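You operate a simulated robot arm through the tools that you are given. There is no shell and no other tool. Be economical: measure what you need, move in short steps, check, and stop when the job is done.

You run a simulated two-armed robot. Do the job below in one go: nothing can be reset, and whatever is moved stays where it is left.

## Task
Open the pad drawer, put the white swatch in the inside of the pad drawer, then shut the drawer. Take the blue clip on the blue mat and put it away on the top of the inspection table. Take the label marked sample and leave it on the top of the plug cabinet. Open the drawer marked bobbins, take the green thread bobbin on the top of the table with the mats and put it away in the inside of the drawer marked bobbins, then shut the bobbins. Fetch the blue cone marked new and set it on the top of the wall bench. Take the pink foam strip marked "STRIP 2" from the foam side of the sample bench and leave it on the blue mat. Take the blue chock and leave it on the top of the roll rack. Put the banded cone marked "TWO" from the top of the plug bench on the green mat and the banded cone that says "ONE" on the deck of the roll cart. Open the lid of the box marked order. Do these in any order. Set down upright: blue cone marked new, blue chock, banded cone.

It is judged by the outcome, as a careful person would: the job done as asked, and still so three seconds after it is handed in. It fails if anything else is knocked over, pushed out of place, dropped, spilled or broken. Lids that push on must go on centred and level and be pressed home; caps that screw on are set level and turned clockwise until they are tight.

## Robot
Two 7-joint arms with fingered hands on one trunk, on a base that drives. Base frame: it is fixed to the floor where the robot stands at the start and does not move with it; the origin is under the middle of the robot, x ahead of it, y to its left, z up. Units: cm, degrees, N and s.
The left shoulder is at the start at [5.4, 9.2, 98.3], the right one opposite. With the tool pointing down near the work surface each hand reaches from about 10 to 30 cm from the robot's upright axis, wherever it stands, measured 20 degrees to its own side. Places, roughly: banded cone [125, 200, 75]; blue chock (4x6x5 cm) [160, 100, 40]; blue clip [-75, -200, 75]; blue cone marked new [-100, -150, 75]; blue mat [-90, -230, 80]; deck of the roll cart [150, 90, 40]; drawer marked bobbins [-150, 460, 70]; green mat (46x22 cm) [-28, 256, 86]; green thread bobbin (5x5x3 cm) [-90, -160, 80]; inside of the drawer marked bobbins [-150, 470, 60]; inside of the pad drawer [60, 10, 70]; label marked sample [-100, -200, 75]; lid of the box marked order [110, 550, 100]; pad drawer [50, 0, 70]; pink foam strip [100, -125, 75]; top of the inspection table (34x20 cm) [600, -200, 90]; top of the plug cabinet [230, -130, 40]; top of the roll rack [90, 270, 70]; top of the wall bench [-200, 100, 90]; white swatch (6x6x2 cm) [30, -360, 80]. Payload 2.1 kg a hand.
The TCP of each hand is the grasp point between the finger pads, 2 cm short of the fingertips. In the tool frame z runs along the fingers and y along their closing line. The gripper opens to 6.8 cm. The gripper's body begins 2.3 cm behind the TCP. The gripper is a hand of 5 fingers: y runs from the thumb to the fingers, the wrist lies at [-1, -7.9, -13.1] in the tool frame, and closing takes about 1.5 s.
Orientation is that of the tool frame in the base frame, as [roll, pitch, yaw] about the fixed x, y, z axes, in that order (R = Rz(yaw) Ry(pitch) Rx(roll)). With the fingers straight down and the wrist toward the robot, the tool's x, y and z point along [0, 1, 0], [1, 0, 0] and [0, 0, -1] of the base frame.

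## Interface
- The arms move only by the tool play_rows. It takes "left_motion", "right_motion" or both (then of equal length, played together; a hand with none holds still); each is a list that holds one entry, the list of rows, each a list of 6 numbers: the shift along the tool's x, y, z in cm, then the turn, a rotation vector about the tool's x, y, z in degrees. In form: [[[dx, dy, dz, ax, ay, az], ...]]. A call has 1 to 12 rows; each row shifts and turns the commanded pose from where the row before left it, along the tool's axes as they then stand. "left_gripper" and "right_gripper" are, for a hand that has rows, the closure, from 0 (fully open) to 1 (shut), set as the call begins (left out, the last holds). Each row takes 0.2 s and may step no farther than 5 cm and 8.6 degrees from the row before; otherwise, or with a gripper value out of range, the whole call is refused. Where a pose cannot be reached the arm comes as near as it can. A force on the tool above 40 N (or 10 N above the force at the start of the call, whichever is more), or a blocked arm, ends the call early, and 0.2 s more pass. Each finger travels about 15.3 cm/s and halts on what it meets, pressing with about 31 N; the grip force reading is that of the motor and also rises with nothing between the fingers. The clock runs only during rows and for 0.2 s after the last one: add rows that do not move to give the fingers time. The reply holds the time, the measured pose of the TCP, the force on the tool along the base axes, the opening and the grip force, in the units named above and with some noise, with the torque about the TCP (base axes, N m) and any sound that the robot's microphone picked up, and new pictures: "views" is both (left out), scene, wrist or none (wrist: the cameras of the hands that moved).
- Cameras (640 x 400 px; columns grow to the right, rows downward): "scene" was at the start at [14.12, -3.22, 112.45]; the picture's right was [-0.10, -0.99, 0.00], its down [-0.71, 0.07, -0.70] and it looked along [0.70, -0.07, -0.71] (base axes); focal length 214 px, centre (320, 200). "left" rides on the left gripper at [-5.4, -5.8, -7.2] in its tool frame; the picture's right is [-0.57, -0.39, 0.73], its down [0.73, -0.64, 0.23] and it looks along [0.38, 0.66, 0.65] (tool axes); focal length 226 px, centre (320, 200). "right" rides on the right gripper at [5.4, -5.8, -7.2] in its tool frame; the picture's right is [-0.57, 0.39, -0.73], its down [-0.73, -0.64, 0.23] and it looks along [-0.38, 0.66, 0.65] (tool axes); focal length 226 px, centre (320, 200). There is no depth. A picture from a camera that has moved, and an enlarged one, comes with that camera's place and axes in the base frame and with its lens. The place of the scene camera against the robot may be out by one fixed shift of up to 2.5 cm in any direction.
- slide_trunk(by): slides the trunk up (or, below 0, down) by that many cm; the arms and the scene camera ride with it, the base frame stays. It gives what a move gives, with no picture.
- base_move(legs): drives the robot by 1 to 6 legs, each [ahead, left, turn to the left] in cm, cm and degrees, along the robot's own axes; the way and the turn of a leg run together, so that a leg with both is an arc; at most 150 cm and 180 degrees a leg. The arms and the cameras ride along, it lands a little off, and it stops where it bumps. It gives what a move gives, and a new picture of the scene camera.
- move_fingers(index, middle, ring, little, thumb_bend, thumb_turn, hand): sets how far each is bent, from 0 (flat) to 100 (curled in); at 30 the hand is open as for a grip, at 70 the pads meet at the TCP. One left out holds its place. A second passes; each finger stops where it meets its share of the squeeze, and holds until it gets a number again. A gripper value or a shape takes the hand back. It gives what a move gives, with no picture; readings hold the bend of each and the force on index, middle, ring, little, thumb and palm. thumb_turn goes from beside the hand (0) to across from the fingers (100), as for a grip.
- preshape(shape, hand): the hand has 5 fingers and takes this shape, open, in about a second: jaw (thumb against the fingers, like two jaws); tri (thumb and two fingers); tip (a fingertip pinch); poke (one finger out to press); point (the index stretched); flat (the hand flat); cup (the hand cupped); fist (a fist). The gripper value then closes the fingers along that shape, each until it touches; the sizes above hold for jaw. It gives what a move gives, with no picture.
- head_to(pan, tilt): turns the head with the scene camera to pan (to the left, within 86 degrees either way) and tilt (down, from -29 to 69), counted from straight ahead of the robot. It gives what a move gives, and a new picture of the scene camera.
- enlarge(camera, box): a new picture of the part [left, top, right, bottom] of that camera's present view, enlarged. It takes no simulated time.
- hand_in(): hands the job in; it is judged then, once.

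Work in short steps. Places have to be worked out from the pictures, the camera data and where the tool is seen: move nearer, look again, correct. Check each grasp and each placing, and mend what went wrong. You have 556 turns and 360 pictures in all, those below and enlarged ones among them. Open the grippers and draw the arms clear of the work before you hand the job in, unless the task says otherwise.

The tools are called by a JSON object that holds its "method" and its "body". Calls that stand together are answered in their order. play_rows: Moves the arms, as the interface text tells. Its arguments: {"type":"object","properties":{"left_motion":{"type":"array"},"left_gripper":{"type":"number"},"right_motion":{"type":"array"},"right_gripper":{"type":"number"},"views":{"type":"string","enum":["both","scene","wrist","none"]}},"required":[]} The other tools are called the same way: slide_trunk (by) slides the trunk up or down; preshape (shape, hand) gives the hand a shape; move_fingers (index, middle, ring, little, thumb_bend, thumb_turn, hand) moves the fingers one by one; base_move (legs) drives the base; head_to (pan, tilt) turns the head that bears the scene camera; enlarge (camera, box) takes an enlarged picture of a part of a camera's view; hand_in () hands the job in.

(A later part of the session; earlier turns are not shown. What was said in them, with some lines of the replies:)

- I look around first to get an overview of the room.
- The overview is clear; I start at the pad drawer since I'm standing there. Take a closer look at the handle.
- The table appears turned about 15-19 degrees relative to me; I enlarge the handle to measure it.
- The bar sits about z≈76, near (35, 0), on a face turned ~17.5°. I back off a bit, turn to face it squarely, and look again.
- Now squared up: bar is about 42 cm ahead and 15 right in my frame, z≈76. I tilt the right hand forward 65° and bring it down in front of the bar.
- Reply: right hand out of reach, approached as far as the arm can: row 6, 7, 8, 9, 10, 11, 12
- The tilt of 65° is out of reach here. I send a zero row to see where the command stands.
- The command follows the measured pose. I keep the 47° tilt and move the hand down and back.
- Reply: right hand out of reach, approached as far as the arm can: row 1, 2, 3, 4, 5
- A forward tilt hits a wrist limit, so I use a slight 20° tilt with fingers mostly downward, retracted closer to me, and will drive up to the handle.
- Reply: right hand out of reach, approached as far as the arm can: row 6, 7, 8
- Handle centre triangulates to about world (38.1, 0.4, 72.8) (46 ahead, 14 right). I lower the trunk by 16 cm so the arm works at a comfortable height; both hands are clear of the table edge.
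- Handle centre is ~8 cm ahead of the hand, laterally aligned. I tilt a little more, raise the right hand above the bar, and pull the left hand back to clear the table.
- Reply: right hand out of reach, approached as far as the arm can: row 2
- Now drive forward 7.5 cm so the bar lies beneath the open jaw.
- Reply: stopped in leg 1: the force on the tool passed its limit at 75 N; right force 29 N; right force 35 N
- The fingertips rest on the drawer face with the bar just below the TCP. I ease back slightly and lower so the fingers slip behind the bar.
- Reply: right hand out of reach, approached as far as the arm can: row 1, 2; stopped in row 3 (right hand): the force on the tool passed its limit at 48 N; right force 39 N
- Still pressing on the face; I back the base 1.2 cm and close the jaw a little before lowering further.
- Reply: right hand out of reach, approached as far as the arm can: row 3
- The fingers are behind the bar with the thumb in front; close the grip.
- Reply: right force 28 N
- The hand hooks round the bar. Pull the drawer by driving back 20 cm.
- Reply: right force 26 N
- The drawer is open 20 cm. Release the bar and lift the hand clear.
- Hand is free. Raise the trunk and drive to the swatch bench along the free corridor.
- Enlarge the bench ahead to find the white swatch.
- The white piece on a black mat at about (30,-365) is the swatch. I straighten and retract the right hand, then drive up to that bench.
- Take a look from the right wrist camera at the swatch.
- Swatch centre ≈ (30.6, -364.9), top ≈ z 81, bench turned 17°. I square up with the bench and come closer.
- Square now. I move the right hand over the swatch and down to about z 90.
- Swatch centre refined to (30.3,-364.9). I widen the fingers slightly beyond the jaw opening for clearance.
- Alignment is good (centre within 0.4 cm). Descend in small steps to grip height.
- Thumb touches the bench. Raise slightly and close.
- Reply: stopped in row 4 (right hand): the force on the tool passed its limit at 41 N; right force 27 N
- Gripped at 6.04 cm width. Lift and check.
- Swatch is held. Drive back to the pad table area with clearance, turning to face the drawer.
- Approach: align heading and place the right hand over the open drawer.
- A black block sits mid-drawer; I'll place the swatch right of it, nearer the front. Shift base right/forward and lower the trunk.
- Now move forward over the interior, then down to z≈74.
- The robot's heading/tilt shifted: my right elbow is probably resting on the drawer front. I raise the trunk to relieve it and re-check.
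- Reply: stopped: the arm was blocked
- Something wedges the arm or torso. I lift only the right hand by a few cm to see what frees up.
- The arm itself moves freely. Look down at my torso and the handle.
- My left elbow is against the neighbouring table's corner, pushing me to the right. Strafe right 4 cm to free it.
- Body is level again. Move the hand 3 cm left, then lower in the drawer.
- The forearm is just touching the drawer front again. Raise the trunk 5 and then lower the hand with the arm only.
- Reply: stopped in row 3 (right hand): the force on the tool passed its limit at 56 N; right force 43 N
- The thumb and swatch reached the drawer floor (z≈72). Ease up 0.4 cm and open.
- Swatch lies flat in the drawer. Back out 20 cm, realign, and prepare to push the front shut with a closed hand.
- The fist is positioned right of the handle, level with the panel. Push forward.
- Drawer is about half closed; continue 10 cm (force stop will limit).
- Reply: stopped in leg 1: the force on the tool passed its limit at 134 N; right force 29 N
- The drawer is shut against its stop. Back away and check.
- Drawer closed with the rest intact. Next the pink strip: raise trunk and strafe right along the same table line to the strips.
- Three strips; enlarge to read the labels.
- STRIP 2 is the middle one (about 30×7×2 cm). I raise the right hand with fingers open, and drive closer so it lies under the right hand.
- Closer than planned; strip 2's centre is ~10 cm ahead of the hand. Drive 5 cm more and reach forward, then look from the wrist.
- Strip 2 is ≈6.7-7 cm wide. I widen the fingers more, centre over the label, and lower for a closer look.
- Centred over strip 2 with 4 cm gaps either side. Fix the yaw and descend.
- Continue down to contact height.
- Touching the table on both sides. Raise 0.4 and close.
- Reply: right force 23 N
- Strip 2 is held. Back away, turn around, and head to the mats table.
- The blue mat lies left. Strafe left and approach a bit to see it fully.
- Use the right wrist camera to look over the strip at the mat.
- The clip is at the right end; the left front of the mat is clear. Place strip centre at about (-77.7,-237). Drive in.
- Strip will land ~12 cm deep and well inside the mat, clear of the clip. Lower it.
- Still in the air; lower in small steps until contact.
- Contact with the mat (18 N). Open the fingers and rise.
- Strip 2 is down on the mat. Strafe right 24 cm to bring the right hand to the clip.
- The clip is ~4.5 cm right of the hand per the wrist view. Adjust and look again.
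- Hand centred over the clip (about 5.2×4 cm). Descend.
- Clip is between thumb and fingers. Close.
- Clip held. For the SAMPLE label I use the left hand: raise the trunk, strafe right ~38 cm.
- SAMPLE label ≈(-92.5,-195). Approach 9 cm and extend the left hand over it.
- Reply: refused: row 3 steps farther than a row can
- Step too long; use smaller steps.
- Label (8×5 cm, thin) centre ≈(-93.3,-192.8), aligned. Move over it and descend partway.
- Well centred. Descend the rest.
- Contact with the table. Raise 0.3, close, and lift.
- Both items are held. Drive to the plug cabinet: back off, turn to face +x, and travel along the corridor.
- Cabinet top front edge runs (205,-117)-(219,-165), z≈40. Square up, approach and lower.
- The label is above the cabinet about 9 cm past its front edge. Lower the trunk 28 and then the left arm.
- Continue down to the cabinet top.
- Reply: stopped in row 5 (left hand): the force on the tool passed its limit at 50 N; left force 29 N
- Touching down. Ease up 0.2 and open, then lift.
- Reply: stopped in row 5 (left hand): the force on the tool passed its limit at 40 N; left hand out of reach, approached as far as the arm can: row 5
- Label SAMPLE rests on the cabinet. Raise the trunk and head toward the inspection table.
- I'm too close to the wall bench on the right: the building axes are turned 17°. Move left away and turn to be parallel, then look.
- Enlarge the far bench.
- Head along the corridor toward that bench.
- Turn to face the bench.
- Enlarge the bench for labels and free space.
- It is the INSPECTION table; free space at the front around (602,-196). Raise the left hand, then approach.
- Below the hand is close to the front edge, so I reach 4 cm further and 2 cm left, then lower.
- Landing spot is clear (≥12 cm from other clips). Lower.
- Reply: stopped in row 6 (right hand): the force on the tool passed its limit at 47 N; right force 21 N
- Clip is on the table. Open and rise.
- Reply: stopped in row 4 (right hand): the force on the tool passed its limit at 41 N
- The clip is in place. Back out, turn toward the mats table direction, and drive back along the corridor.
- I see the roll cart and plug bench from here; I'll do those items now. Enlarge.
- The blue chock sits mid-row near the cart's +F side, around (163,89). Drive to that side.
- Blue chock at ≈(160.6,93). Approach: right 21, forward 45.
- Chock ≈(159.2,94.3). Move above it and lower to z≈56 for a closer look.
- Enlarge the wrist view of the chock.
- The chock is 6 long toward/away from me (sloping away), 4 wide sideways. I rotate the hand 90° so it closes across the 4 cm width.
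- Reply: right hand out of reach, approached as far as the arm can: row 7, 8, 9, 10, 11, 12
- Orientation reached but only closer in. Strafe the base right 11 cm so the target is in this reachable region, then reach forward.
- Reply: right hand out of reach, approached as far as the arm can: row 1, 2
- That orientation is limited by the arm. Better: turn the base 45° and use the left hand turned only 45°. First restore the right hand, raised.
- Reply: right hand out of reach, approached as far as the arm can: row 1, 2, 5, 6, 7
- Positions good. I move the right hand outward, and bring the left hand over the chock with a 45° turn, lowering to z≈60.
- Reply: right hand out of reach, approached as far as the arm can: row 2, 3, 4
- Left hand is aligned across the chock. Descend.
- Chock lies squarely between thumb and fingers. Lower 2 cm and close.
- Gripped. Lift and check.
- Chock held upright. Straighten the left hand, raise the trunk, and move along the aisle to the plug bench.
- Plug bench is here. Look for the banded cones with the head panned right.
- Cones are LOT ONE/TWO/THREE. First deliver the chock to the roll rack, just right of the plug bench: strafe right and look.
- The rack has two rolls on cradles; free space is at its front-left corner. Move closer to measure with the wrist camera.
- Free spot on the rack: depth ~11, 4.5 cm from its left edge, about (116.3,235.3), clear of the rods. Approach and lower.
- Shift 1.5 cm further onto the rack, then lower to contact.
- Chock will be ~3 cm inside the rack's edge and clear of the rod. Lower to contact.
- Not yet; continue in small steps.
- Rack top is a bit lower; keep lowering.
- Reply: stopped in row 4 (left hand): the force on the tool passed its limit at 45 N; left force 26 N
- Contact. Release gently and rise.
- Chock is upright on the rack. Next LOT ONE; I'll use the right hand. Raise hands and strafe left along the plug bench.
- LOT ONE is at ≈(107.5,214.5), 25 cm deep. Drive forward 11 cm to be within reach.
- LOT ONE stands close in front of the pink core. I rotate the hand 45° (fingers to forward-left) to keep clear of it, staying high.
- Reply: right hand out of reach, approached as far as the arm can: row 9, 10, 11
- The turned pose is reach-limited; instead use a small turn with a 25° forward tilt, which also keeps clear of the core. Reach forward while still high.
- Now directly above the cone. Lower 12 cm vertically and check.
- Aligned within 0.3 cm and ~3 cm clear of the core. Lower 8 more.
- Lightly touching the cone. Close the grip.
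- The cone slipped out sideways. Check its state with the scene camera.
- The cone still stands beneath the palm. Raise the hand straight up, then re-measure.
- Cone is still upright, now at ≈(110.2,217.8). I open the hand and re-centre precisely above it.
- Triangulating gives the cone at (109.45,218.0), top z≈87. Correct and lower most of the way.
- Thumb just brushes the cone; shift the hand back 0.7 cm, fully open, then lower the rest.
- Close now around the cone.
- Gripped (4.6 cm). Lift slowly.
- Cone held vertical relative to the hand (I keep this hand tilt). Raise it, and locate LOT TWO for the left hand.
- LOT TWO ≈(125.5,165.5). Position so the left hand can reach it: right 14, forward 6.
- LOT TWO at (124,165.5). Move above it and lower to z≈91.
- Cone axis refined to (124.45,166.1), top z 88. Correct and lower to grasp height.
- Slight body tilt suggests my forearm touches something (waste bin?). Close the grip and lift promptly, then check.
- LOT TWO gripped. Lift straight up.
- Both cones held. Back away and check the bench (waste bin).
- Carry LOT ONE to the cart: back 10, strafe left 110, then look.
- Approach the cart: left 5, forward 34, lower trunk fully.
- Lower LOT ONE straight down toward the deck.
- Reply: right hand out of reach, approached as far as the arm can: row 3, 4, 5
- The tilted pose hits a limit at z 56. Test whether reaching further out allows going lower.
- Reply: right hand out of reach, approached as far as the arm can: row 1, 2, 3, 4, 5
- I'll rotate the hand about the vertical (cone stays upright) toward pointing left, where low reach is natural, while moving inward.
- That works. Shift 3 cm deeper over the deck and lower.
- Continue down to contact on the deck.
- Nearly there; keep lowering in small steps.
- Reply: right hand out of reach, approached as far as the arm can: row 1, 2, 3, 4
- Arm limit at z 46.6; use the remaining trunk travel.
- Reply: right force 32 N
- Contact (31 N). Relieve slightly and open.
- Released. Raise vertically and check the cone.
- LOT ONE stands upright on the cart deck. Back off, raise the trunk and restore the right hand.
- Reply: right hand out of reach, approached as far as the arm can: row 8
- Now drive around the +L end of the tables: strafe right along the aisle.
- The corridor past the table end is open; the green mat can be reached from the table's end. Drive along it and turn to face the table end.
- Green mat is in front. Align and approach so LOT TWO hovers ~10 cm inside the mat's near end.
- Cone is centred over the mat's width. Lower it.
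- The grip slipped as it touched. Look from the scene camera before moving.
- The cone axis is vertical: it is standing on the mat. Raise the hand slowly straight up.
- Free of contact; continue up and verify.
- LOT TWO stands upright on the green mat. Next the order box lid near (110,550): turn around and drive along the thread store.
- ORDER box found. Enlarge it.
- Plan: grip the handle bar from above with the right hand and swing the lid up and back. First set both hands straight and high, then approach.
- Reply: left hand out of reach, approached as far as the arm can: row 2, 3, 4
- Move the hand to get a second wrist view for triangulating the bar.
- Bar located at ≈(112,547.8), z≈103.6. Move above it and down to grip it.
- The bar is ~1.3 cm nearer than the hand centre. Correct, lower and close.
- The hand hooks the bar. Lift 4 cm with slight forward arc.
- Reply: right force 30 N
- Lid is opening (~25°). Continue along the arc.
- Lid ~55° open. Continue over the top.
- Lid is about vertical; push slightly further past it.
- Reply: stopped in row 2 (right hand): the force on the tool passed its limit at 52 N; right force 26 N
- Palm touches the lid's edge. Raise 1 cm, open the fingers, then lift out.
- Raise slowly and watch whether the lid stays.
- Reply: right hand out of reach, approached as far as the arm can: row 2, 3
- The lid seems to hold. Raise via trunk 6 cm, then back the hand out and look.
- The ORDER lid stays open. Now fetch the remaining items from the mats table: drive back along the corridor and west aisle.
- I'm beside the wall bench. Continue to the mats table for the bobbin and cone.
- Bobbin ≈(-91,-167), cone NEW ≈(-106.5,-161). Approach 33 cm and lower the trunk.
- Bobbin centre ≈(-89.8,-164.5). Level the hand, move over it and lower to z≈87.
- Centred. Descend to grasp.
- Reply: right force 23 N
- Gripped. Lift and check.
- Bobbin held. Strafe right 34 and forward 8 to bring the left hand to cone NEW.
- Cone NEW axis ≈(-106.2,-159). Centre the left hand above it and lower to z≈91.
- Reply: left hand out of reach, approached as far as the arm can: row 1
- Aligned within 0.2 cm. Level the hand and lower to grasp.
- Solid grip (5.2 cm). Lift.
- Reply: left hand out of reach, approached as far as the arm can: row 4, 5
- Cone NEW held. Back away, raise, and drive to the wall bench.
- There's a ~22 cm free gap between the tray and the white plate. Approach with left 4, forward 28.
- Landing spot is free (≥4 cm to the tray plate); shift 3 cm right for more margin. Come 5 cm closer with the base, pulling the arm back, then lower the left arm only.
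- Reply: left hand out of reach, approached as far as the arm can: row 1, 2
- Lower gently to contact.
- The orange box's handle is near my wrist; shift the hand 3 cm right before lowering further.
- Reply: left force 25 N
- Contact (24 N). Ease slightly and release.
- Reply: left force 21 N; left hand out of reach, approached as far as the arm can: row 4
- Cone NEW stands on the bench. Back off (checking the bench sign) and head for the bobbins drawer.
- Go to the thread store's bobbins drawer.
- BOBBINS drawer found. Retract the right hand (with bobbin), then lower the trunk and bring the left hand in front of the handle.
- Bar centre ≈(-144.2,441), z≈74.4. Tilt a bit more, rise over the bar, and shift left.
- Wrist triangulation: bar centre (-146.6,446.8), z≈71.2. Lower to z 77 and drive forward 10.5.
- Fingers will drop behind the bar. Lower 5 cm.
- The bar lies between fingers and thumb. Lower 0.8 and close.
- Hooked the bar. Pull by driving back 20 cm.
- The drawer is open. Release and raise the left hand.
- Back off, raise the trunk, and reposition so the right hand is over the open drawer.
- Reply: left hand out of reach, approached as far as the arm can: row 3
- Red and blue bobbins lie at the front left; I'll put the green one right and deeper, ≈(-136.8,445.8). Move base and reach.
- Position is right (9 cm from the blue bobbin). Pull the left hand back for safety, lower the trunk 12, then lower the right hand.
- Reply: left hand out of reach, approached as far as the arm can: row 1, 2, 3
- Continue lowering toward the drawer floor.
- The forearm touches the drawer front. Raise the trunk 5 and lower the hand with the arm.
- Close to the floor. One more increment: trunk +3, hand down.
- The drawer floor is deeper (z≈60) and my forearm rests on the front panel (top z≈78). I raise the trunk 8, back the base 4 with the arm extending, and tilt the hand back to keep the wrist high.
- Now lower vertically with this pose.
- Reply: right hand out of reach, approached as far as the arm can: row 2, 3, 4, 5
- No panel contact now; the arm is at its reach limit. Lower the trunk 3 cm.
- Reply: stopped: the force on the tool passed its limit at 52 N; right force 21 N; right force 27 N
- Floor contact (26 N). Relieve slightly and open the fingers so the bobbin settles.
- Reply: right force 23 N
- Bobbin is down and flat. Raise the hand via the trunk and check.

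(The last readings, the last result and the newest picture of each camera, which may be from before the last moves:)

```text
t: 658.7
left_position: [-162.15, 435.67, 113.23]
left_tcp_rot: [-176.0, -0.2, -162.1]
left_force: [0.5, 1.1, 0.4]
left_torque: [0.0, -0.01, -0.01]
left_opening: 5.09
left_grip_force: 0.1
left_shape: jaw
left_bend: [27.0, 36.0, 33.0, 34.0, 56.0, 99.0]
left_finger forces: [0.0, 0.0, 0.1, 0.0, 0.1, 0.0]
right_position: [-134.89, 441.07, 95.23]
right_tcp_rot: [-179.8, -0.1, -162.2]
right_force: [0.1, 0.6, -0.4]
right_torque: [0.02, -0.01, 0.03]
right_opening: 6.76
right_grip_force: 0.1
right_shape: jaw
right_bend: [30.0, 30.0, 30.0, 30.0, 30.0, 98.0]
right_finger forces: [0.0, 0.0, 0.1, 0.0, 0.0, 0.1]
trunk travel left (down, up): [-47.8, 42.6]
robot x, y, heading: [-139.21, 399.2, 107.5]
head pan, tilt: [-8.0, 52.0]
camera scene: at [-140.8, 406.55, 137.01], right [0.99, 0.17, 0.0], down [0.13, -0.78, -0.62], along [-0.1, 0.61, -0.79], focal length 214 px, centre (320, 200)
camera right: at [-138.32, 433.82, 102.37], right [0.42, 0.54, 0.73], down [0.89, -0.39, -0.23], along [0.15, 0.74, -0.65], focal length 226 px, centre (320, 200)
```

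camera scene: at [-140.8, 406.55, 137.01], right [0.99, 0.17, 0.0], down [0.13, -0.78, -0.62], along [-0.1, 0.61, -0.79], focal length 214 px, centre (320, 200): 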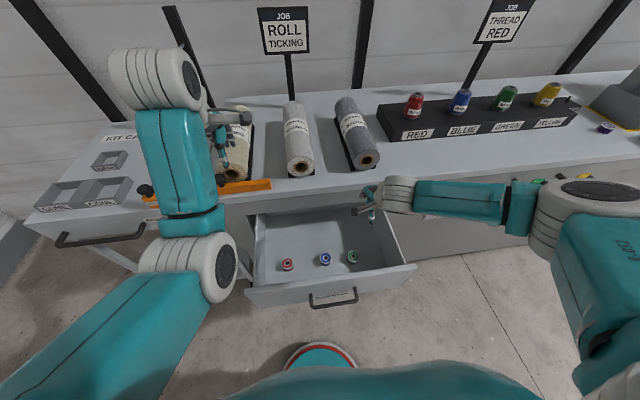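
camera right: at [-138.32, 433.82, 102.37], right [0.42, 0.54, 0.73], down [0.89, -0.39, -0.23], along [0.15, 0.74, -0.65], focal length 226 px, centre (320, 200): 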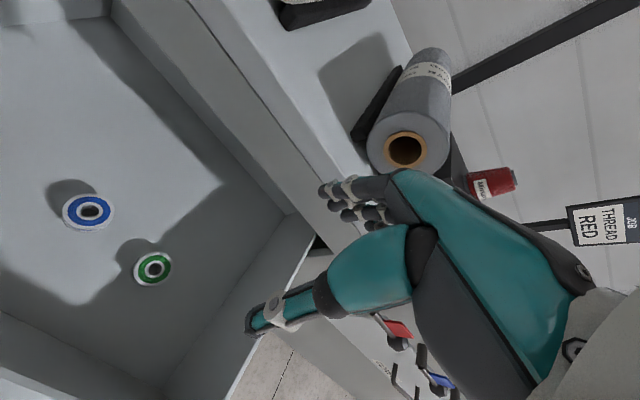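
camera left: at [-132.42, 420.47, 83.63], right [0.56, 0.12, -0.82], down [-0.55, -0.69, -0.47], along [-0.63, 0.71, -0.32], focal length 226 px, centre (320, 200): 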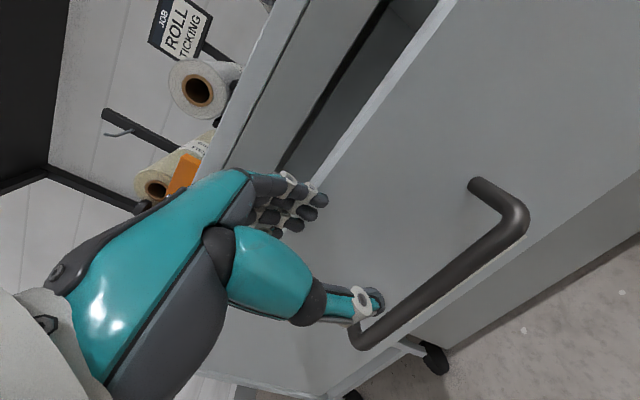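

Green bobbin lies flat in the drawer. Now shut it: back off, lower, make a fist with the right hand beside the handle.

{"method": "base_move", "body": {"legs": [[-24, -5, 0]]}}

{"method": "slide_trunk", "body": {"by": -26}}

{"method": "play_rows", "body": {"right_motion": [[[0, 1, 0, 0, 0, 0], [0, 1, 0, 0, 0, 0], [0, 0, 0, 0, 0, 0], [0, 0, 0, 0, 0, 0], [0, 0, 0, 0, 0, 0], [0, 0, 0, 0, 0, 0]]], "right_gripper": 1, "views": "both"}}

```text
t: 660.5
left_position: [-150.1, 414.65, 113.1]
left_tcp_rot: [-176.0, -0.3, -161.9]
left_force: [-0.5, -0.9, 0.1]
left_torque: [-0.01, 0.0, 0.03]
left_opening: 5.09
left_grip_force: 0.0
left_shape: jaw
left_bend: [27.0, 36.0, 33.0, 34.0, 56.0, 99.0]
left_finger forces: [0.0, 0.0, 0.1, 0.1, 0.1, 0.0]
right_position: [-123.04, 419.93, 95.2]
right_tcp_rot: [-179.7, -0.2, -162.0]
right_force: [0.3, -0.7, 0.5]
right_torque: [-0.04, -0.01, -0.04]
right_opening: 6.77
right_grip_force: 0.1
right_shape: jaw
right_bend: [30.0, 30.0, 30.0, 30.0, 30.0, 98.0]
right_finger forces: [0.1, 0.0, 0.0, 0.1, 0.1, 0.0]
trunk travel left (down, up): [-47.8, 42.6]
robot x, y, heading: [-127.15, 378.38, 107.6]
head pan, tilt: [-8.0, 52.0]
camera scene: at [-128.84, 385.42, 137.01], right [0.99, 0.17, 0.0], down [0.13, -0.78, -0.62], along [-0.1, 0.61, -0.79], focal length 214 px, centre (320, 200)
```

scene: 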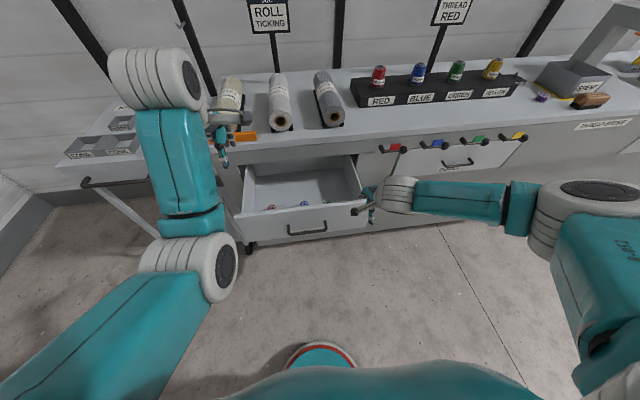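

```text
t: 663.2
left_position: [-150.17, 414.62, 87.16]
left_tcp_rot: [-176.0, -0.1, -161.9]
left_force: [-0.1, 0.0, -0.2]
left_torque: [0.01, 0.01, 0.02]
left_opening: 5.1
left_grip_force: 0.1
left_shape: jaw
left_bend: [27.0, 36.0, 33.0, 34.0, 56.0, 99.0]
left_finger forces: [0.0, 0.0, 0.1, 0.0, 0.1, 0.0]
right_position: [-123.05, 419.92, 69.27]
right_tcp_rot: [-179.7, -0.2, -162.1]
right_force: [-0.3, 0.6, -1.0]
right_torque: [-0.02, 0.01, -0.02]
right_opening: 6.79
right_grip_force: 0.0
right_shape: jaw
right_bend: [30.0, 30.0, 30.0, 30.0, 30.0, 98.0]
right_finger forces: [0.0, 0.1, 0.0, 0.0, 0.0, 0.0]
trunk travel left (down, up): [-21.8, 68.6]
robot x, y, heading: [-127.34, 378.4, 107.3]
head pan, tilt: [-8.0, 52.0]
```

```text
t: 664.6
left_position: [-150.06, 414.69, 87.2]
left_tcp_rot: [-176.0, -0.2, -162.0]
left_force: [0.8, -0.7, 0.7]
left_torque: [0.01, -0.04, -0.01]
left_opening: 5.08
left_grip_force: 0.1
left_shape: jaw
left_bend: [27.0, 36.0, 33.0, 34.0, 56.0, 99.0]
left_finger forces: [0.0, 0.0, 0.1, 0.1, 0.1, 0.0]
right_position: [-123.59, 421.84, 69.33]
right_tcp_rot: [-179.7, -0.3, -162.1]
right_force: [0.3, -0.2, -0.2]
right_torque: [0.02, 0.01, 0.0]
right_opening: 0.02
right_grip_force: 31.3
right_shape: jaw
right_bend: [70.0, 70.0, 70.0, 70.0, 79.0, 100.0]
right_finger forces: [0.0, 0.0, 0.1, 0.0, 0.0, 0.1]
trunk travel left (down, up): [-21.8, 68.6]
robot x, y, heading: [-127.3, 378.37, 107.4]
head pan, tilt: [-8.0, 52.0]
camera scene: at [-129.95, 388.91, 110.79], right [0.99, 0.17, 0.0], down [0.13, -0.78, -0.62], along [-0.1, 0.61, -0.79], focal length 214 px, centre (320, 200)
camera right: at [-127.01, 414.53, 76.42], right [0.42, 0.55, 0.72], down [0.89, -0.39, -0.23], along [0.15, 0.74, -0.65], focal length 226 px, centre (320, 200)
```

scene: 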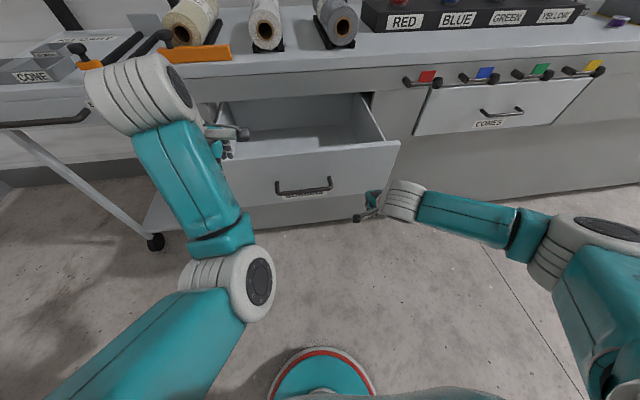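
right: 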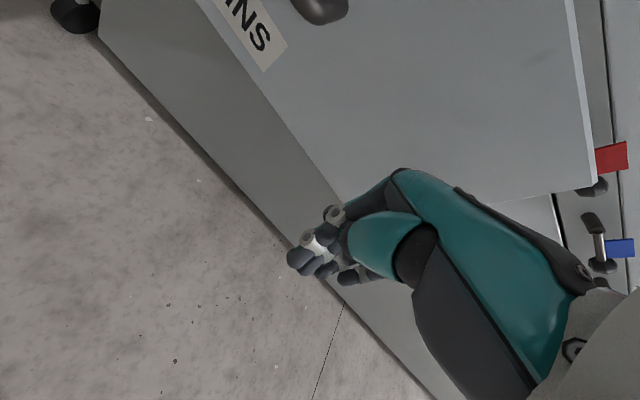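

Shift left 3 cm, raise the left hand clear of the bench top, then push the drawer.

{"method": "play_rows", "body": {"left_motion": [[[0, -1, -4, 0, 0, 0], [0, -1, -4, 0, 0, 0], [0, -1, -4, 0, 0, 0]]], "views": "none"}}

{"method": "base_move", "body": {"legs": [[0, 3, 0], [24, 0, 0]]}}

```text
t: 665.4
left_position: [-151.97, 417.48, 97.73]
left_tcp_rot: [-176.1, -0.2, -162.0]
left_force: [0.0, 0.2, 0.8]
left_torque: [0.01, -0.02, -0.01]
left_opening: 5.08
left_grip_force: 0.1
left_shape: jaw
left_bend: [27.0, 36.0, 33.0, 34.0, 56.0, 99.0]
left_finger forces: [0.1, 0.1, 0.0, 0.1, 0.1, 0.0]
left hand out of reach, approached as far as the arm can: row 1, 2, 3
right_position: [-123.63, 421.85, 69.26]
right_tcp_rot: [-179.7, -0.2, -162.1]
right_force: [0.2, -0.2, -0.9]
right_torque: [-0.02, -0.03, 0.04]
right_opening: 0.0
right_grip_force: 31.3
right_shape: jaw
right_bend: [70.0, 70.0, 70.0, 70.0, 79.0, 100.0]
right_finger forces: [0.0, 0.0, 0.0, 0.0, 0.0, 0.0]
trunk travel left (down, up): [-21.8, 68.6]
robot x, y, heading: [-127.54, 378.44, 107.4]
head pan, tilt: [-8.0, 52.0]
```

```text
t: 667.6
left_position: [-162.15, 439.59, 97.67]
left_tcp_rot: [-176.1, -0.2, -161.9]
left_force: [-0.1, 0.6, 0.4]
left_torque: [0.0, -0.01, -0.01]
left_opening: 5.07
left_grip_force: 0.1
left_shape: jaw
left_bend: [27.0, 36.0, 33.0, 34.0, 56.0, 99.0]
left_finger forces: [0.0, 0.1, 0.0, 0.1, 0.0, 0.0]
right_position: [-133.86, 443.96, 69.33]
right_tcp_rot: [-179.6, -0.2, -162.2]
right_force: [-0.8, -0.4, 1.0]
right_torque: [0.01, -0.01, 0.01]
right_opening: 0.02
right_grip_force: 30.6
right_shape: jaw
right_bend: [70.0, 70.0, 70.0, 70.0, 79.0, 100.0]
right_finger forces: [0.1, 0.0, 0.1, 0.1, 0.0, 0.0]
trunk travel left (down, up): [-21.8, 68.6]
robot x, y, heading: [-137.41, 400.28, 107.8]
head pan, tilt: [-8.0, 52.0]
camera scene: at [-140.14, 411.05, 110.8], right [0.99, 0.16, 0.0], down [0.13, -0.78, -0.62], along [-0.1, 0.61, -0.79], focal length 214 px, centre (320, 200)
```

scene: 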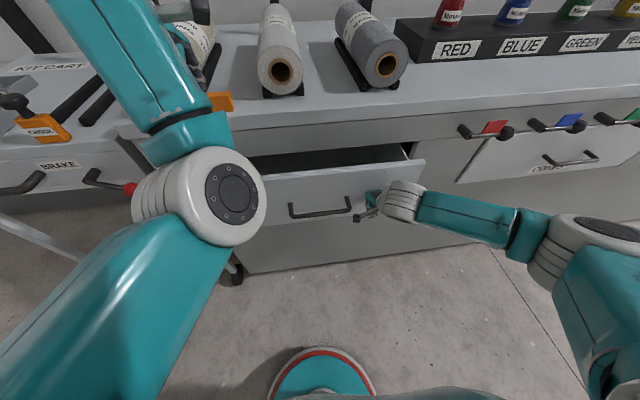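

Half closed. To keep my left hand clear of the fabric rolls, raise the trunk 9 and lower the right arm 9 before continuing.

{"method": "slide_trunk", "body": {"by": 9}}

{"method": "play_rows", "body": {"right_motion": [[[0, 0, 3, 0, 0, 0], [0, 0, 3, 0, 0, 0], [0, 0, 2, 0, 0, 0]]], "left_motion": [[[-2, 0, -1, 0, 0, 0], [-2, 0, -1, 0, 0, 0], [0, 0, -1, 0, 0, 0]]], "views": "scene"}}

```text
t: 668.9
left_position: [-162.25, 439.56, 106.7]
left_tcp_rot: [-176.1, -0.2, -162.0]
left_force: [-0.1, -0.5, -0.3]
left_torque: [0.02, 0.03, 0.02]
left_opening: 5.07
left_grip_force: 0.0
left_shape: jaw
left_bend: [27.0, 36.0, 33.0, 34.0, 56.0, 99.0]
left_finger forces: [0.1, 0.0, 0.0, 0.1, 0.1, 0.0]
right_position: [-133.66, 444.01, 78.17]
right_tcp_rot: [-179.7, -0.3, -162.1]
right_force: [-0.4, 0.1, 0.1]
right_torque: [-0.02, -0.02, 0.05]
right_opening: 0.03
right_grip_force: 31.3
right_shape: jaw
right_bend: [70.0, 70.0, 70.0, 70.0, 79.0, 100.0]
right_finger forces: [0.0, 0.2, 0.1, 0.1, 0.0, 0.1]
trunk travel left (down, up): [-30.8, 59.6]
robot x, y, heading: [-137.44, 400.6, 107.6]
head pan, tilt: [-8.0, 52.0]
```

```text
t: 669.7
left_position: [-158.33, 441.06, 109.65]
left_tcp_rot: [-176.1, -0.3, -162.0]
left_force: [-0.3, -0.9, 0.6]
left_torque: [0.0, 0.0, 0.01]
left_opening: 5.1
left_grip_force: 0.1
left_shape: jaw
left_bend: [27.0, 36.0, 33.0, 34.0, 56.0, 99.0]
left_finger forces: [0.1, 0.0, 0.1, 0.0, 0.0, 0.0]
right_position: [-133.87, 443.97, 70.32]
right_tcp_rot: [-179.6, -0.1, -162.2]
right_force: [-0.7, -0.4, -0.1]
right_torque: [0.03, 0.0, 0.0]
right_opening: 0.0
right_grip_force: 30.6
right_shape: jaw
right_bend: [70.0, 70.0, 70.0, 70.0, 79.0, 100.0]
right_finger forces: [0.0, 0.0, 0.1, 0.0, 0.1, 0.0]
trunk travel left (down, up): [-30.8, 59.6]
robot x, y, heading: [-137.47, 400.62, 107.4]
head pan, tilt: [-8.0, 52.0]
camera scene: at [-139.65, 409.52, 119.9], right [0.99, 0.16, 0.0], down [0.13, -0.78, -0.62], along [-0.1, 0.61, -0.79], focal length 214 px, centre (320, 200)
```

scene: 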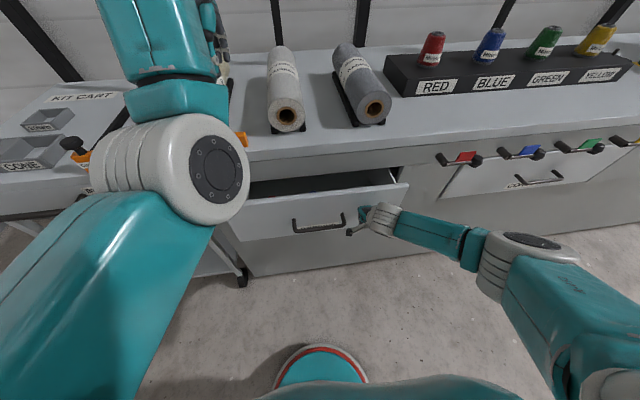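

Left hand is now high (z 109). Push on until the stop.

{"method": "base_move", "body": {"legs": [[12, 0, 0]]}}

```text
t: 670.8
left_position: [-160.44, 448.17, 109.62]
left_tcp_rot: [-176.1, -0.2, -162.2]
left_force: [0.4, -0.3, 0.1]
left_torque: [0.0, 0.02, -0.02]
left_opening: 5.09
left_grip_force: 0.0
left_shape: jaw
left_bend: [27.0, 36.0, 33.0, 34.0, 56.0, 99.0]
left_finger forces: [0.0, 0.1, 0.0, 0.1, 0.0, 0.0]
right_position: [-135.88, 450.41, 69.84]
right_tcp_rot: [-178.5, 0.0, -162.0]
right_force: [2.4, -8.1, 1.4]
right_torque: [0.38, 0.1, -0.09]
right_opening: 0.03
right_grip_force: 31.0
right_shape: jaw
right_bend: [70.0, 70.0, 70.0, 70.0, 79.0, 100.0]
right_finger forces: [0.0, 8.6, 0.0, 0.0, 0.1, 0.0]
trunk travel left (down, up): [-30.8, 59.6]
robot x, y, heading: [-139.52, 407.52, 107.3]
head pan, tilt: [-8.0, 52.0]
stopped in leg 1: the force on the tool passed its limit at 146 N (the readings are from after the stop); the commanded pose is now the measured one
camera scene: at [-141.82, 416.49, 119.92], right [0.99, 0.16, 0.0], down [0.13, -0.78, -0.62], along [-0.1, 0.61, -0.79], focal length 214 px, centre (320, 200)
```

scene: 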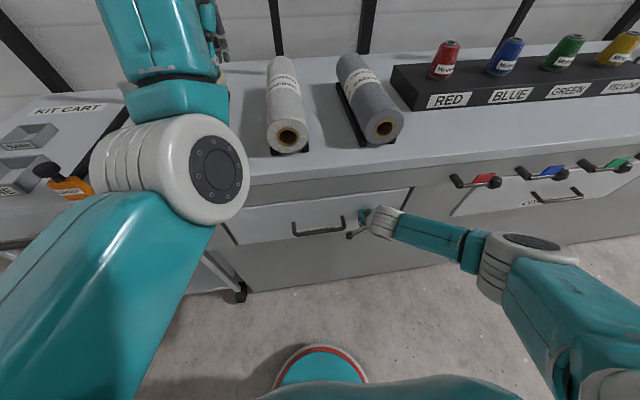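

The drawer hit its stop. Back off and check it's flush.

{"method": "base_move", "body": {"legs": [[-35, 0, 0]]}}

{"method": "head_to", "body": {"pan": -5, "tilt": 30}}

{"method": "enlarge", "body": {"camera": "scene", "box": [200, 180, 480, 340]}}

```text
t: 673.0
left_position: [-150.0, 414.92, 109.43]
left_tcp_rot: [-176.1, -0.1, -162.2]
left_force: [0.3, -0.1, 0.4]
left_torque: [-0.02, 0.02, 0.02]
left_opening: 5.09
left_grip_force: 0.0
left_shape: jaw
left_bend: [27.0, 36.0, 33.0, 34.0, 56.0, 99.0]
left_finger forces: [0.0, 0.0, 0.1, 0.1, 0.0, 0.0]
right_position: [-125.39, 417.13, 69.78]
right_tcp_rot: [-178.5, 0.0, -162.3]
right_force: [0.2, -0.5, -0.6]
right_torque: [0.0, 0.0, -0.01]
right_opening: 0.0
right_grip_force: 30.9
right_shape: jaw
right_bend: [70.0, 70.0, 70.0, 70.0, 79.0, 100.0]
right_finger forces: [0.0, 0.1, 0.1, 0.0, 0.0, 0.0]
trunk travel left (down, up): [-30.8, 59.6]
robot x, y, heading: [-129.34, 373.99, 107.2]
head pan, tilt: [-8.0, 52.0]
camera scene: at [-131.44, 383.23, 119.9], right [0.99, 0.16, 0.0], down [0.13, -0.78, -0.62], along [-0.1, 0.61, -0.79], focal length 214 px, centre (320, 200)
```

scene: 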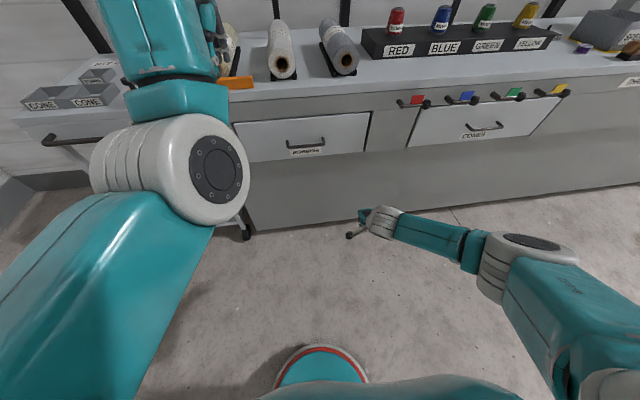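

```text
t: 673.9
left_position: [-149.94, 414.81, 109.64]
left_tcp_rot: [-176.0, -0.1, -162.3]
left_force: [0.1, -0.4, 0.3]
left_torque: [-0.01, 0.0, -0.02]
left_opening: 5.11
left_grip_force: 0.0
left_shape: jaw
left_bend: [27.0, 36.0, 33.0, 34.0, 56.0, 99.0]
left_finger forces: [0.1, 0.0, 0.0, 0.1, 0.0, 0.1]
right_position: [-125.51, 416.97, 69.83]
right_tcp_rot: [-178.4, 0.0, -162.2]
right_force: [-0.8, -0.1, 0.0]
right_torque: [-0.01, -0.01, 0.02]
right_opening: 0.0
right_grip_force: 31.0
right_shape: jaw
right_bend: [70.0, 70.0, 70.0, 70.0, 79.0, 100.0]
right_finger forces: [0.0, 0.0, 0.0, 0.1, 0.1, 0.1]
trunk travel left (down, up): [-30.8, 59.6]
robot x, y, heading: [-129.26, 374.11, 107.5]
head pan, tilt: [-5.0, 30.0]
camera scene: at [-132.15, 384.65, 123.11], right [0.98, 0.21, 0.0], down [0.11, -0.49, -0.87], along [-0.18, 0.85, -0.5], focal length 214 px, centre (320, 200)
```

scene: 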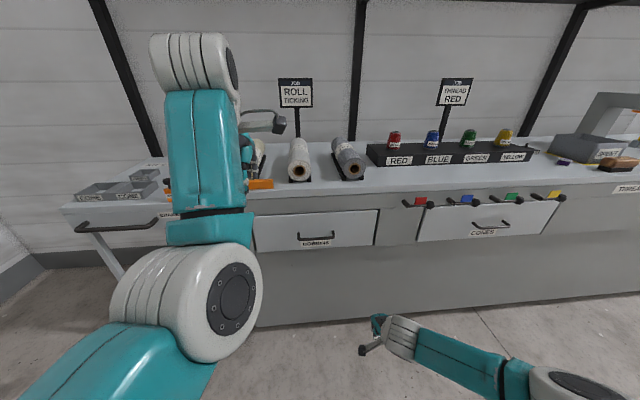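

```text
2.29 times, centred on (340, 260) of scene
camera zoom: at [-132.15, 384.65, 123.11], right [0.98, 0.21, 0.0], down [0.11, -0.49, -0.87], along [-0.18, 0.85, -0.5], focal length 490 px, centre (274, 63)
```

zoom: 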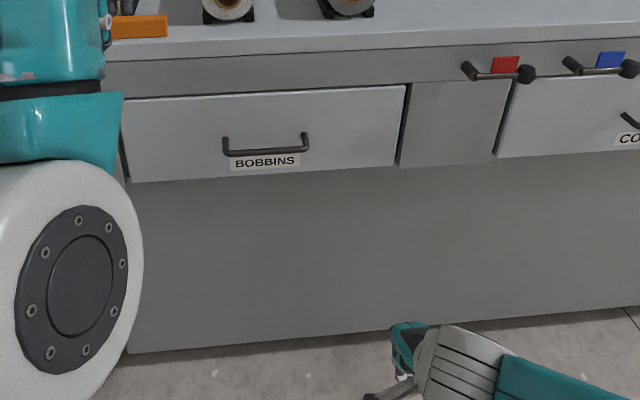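

Drawer is flush. Open both hands, and take a last look at the ORDER lid.

{"method": "play_rows", "body": {"right_motion": [[[0, 0, 0, 0, 0, 0], [0, 0, 0, 0, 0, 0], [0, 0, 0, 0, 0, 0], [0, 0, 0, 0, 0, 0]]], "left_motion": [[[0, 0, 0, 0, 0, 0], [0, 0, 0, 0, 0, 0], [0, 0, 0, 0, 0, 0], [0, 0, 0, 0, 0, 0]]], "right_gripper": 0, "left_gripper": 0, "views": "none"}}

{"method": "head_to", "body": {"pan": -68, "tilt": 10}}

{"method": "enlarge", "body": {"camera": "scene", "box": [260, 170, 420, 260]}}

```text
t: 674.9
left_position: [-150.02, 414.93, 109.6]
left_tcp_rot: [-176.0, -0.2, -162.2]
left_force: [0.2, 0.7, -0.1]
left_torque: [0.01, 0.02, 0.01]
left_opening: 6.8
left_grip_force: 0.0
left_shape: jaw
left_bend: [30.0, 30.0, 30.0, 30.0, 30.0, 98.0]
left_finger forces: [0.0, 0.1, 0.0, 0.0, 0.0, 0.1]
right_position: [-125.5, 416.93, 69.93]
right_tcp_rot: [-178.5, 0.0, -162.1]
right_force: [-0.3, 0.5, -0.7]
right_torque: [0.0, 0.0, 0.03]
right_opening: 6.75
right_grip_force: 0.1
right_shape: jaw
right_bend: [30.0, 30.0, 30.0, 30.0, 30.0, 98.0]
right_finger forces: [0.0, 0.1, 0.1, 0.0, 0.0, 0.0]
trunk travel left (down, up): [-30.8, 59.6]
robot x, y, heading: [-129.32, 373.92, 107.2]
head pan, tilt: [-5.0, 30.0]
```

```text
t: 676.2
left_position: [-150.08, 414.9, 109.55]
left_tcp_rot: [-175.9, -0.3, -162.2]
left_force: [0.2, 0.5, -0.5]
left_torque: [0.0, -0.04, 0.05]
left_opening: 6.79
left_grip_force: 0.1
left_shape: jaw
left_bend: [30.0, 30.0, 30.0, 30.0, 30.0, 98.0]
left_finger forces: [0.0, 0.0, 0.1, 0.0, 0.0, 0.1]
right_position: [-125.44, 417.2, 69.77]
right_tcp_rot: [-178.5, 0.0, -162.2]
right_force: [0.1, 1.4, 0.1]
right_torque: [-0.03, 0.0, -0.01]
right_opening: 6.79
right_grip_force: 0.2
right_shape: jaw
right_bend: [30.0, 30.0, 30.0, 30.0, 30.0, 98.0]
right_finger forces: [0.1, 0.0, 0.0, 0.1, 0.1, 0.1]
trunk travel left (down, up): [-30.8, 59.6]
robot x, y, heading: [-129.48, 374.23, 107.4]
head pan, tilt: [-68.0, 10.0]
camera scene: at [-123.04, 381.72, 126.35], right [0.63, -0.77, 0.0], down [-0.13, -0.11, -0.98], along [0.76, 0.62, -0.17], focal length 214 px, centre (320, 200)
```

scene: 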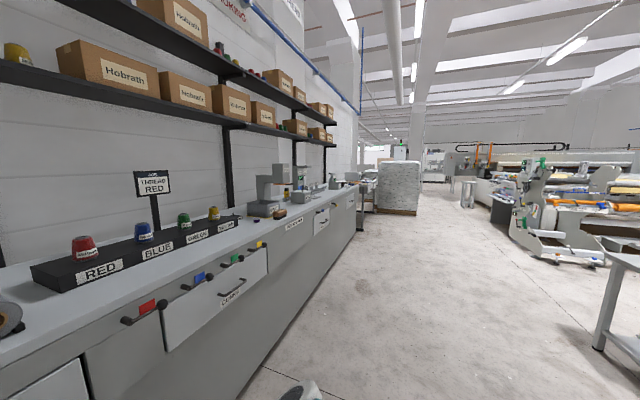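

```text
4.00 times, centred on (340, 215) of scene
camera zoom: at [-123.04, 381.72, 126.35], right [0.63, -0.77, 0.0], down [-0.13, -0.11, -0.98], along [0.76, 0.62, -0.17], focal length 858 px, centre (240, 140)
```

zoom: 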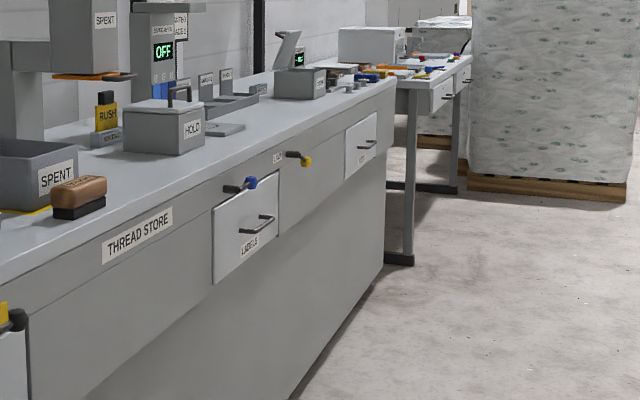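

The ORDER lid is still standing open, the drawers are shut, both hands are empty and clear of the work. Handing in.

{"method": "hand_in", "body": {}}

```text
The job is handed in.
```

I did every part of the job and handed it in with both hands open and clear of the work; the sign-off result isn't back yet.

- **Drawers and box:** The pad drawer is shut with the white swatch inside, the bobbins drawer is shut with the green thread bobbin inside, and the order box lid was still standing open at my last look.
- **Carried items:** The blue clip is on the inspection table, the sample label on the plug cabinet, and the pink foam strip marked "STRIP 2" on the blue mat.
- **Set down upright:** Blue cone marked new on the wall bench, blue chock on the roll rack, banded cone "TWO" on the green mat and banded cone "ONE" on the roll cart deck.

- **Possible contact:** I felt contact that tilted my body twice: near the neighbouring table while I was at the pad drawer, and over the plug bench near the waste bin. I saw nothing knocked over, but I didn't check the waste bin up close afterwards.
- **Cone "ONE":** It slipped out of my grip on the first try and slid about 3 cm on the plug bench, still upright. I then gripped it properly and moved it to the cart.
- **Cone "TWO":** My grip slipped as it touched the green mat, but it stayed standing on the mat.
- **Wall bench:** I found no sign naming it, so I took it by its place along the wall near the coordinates you gave.
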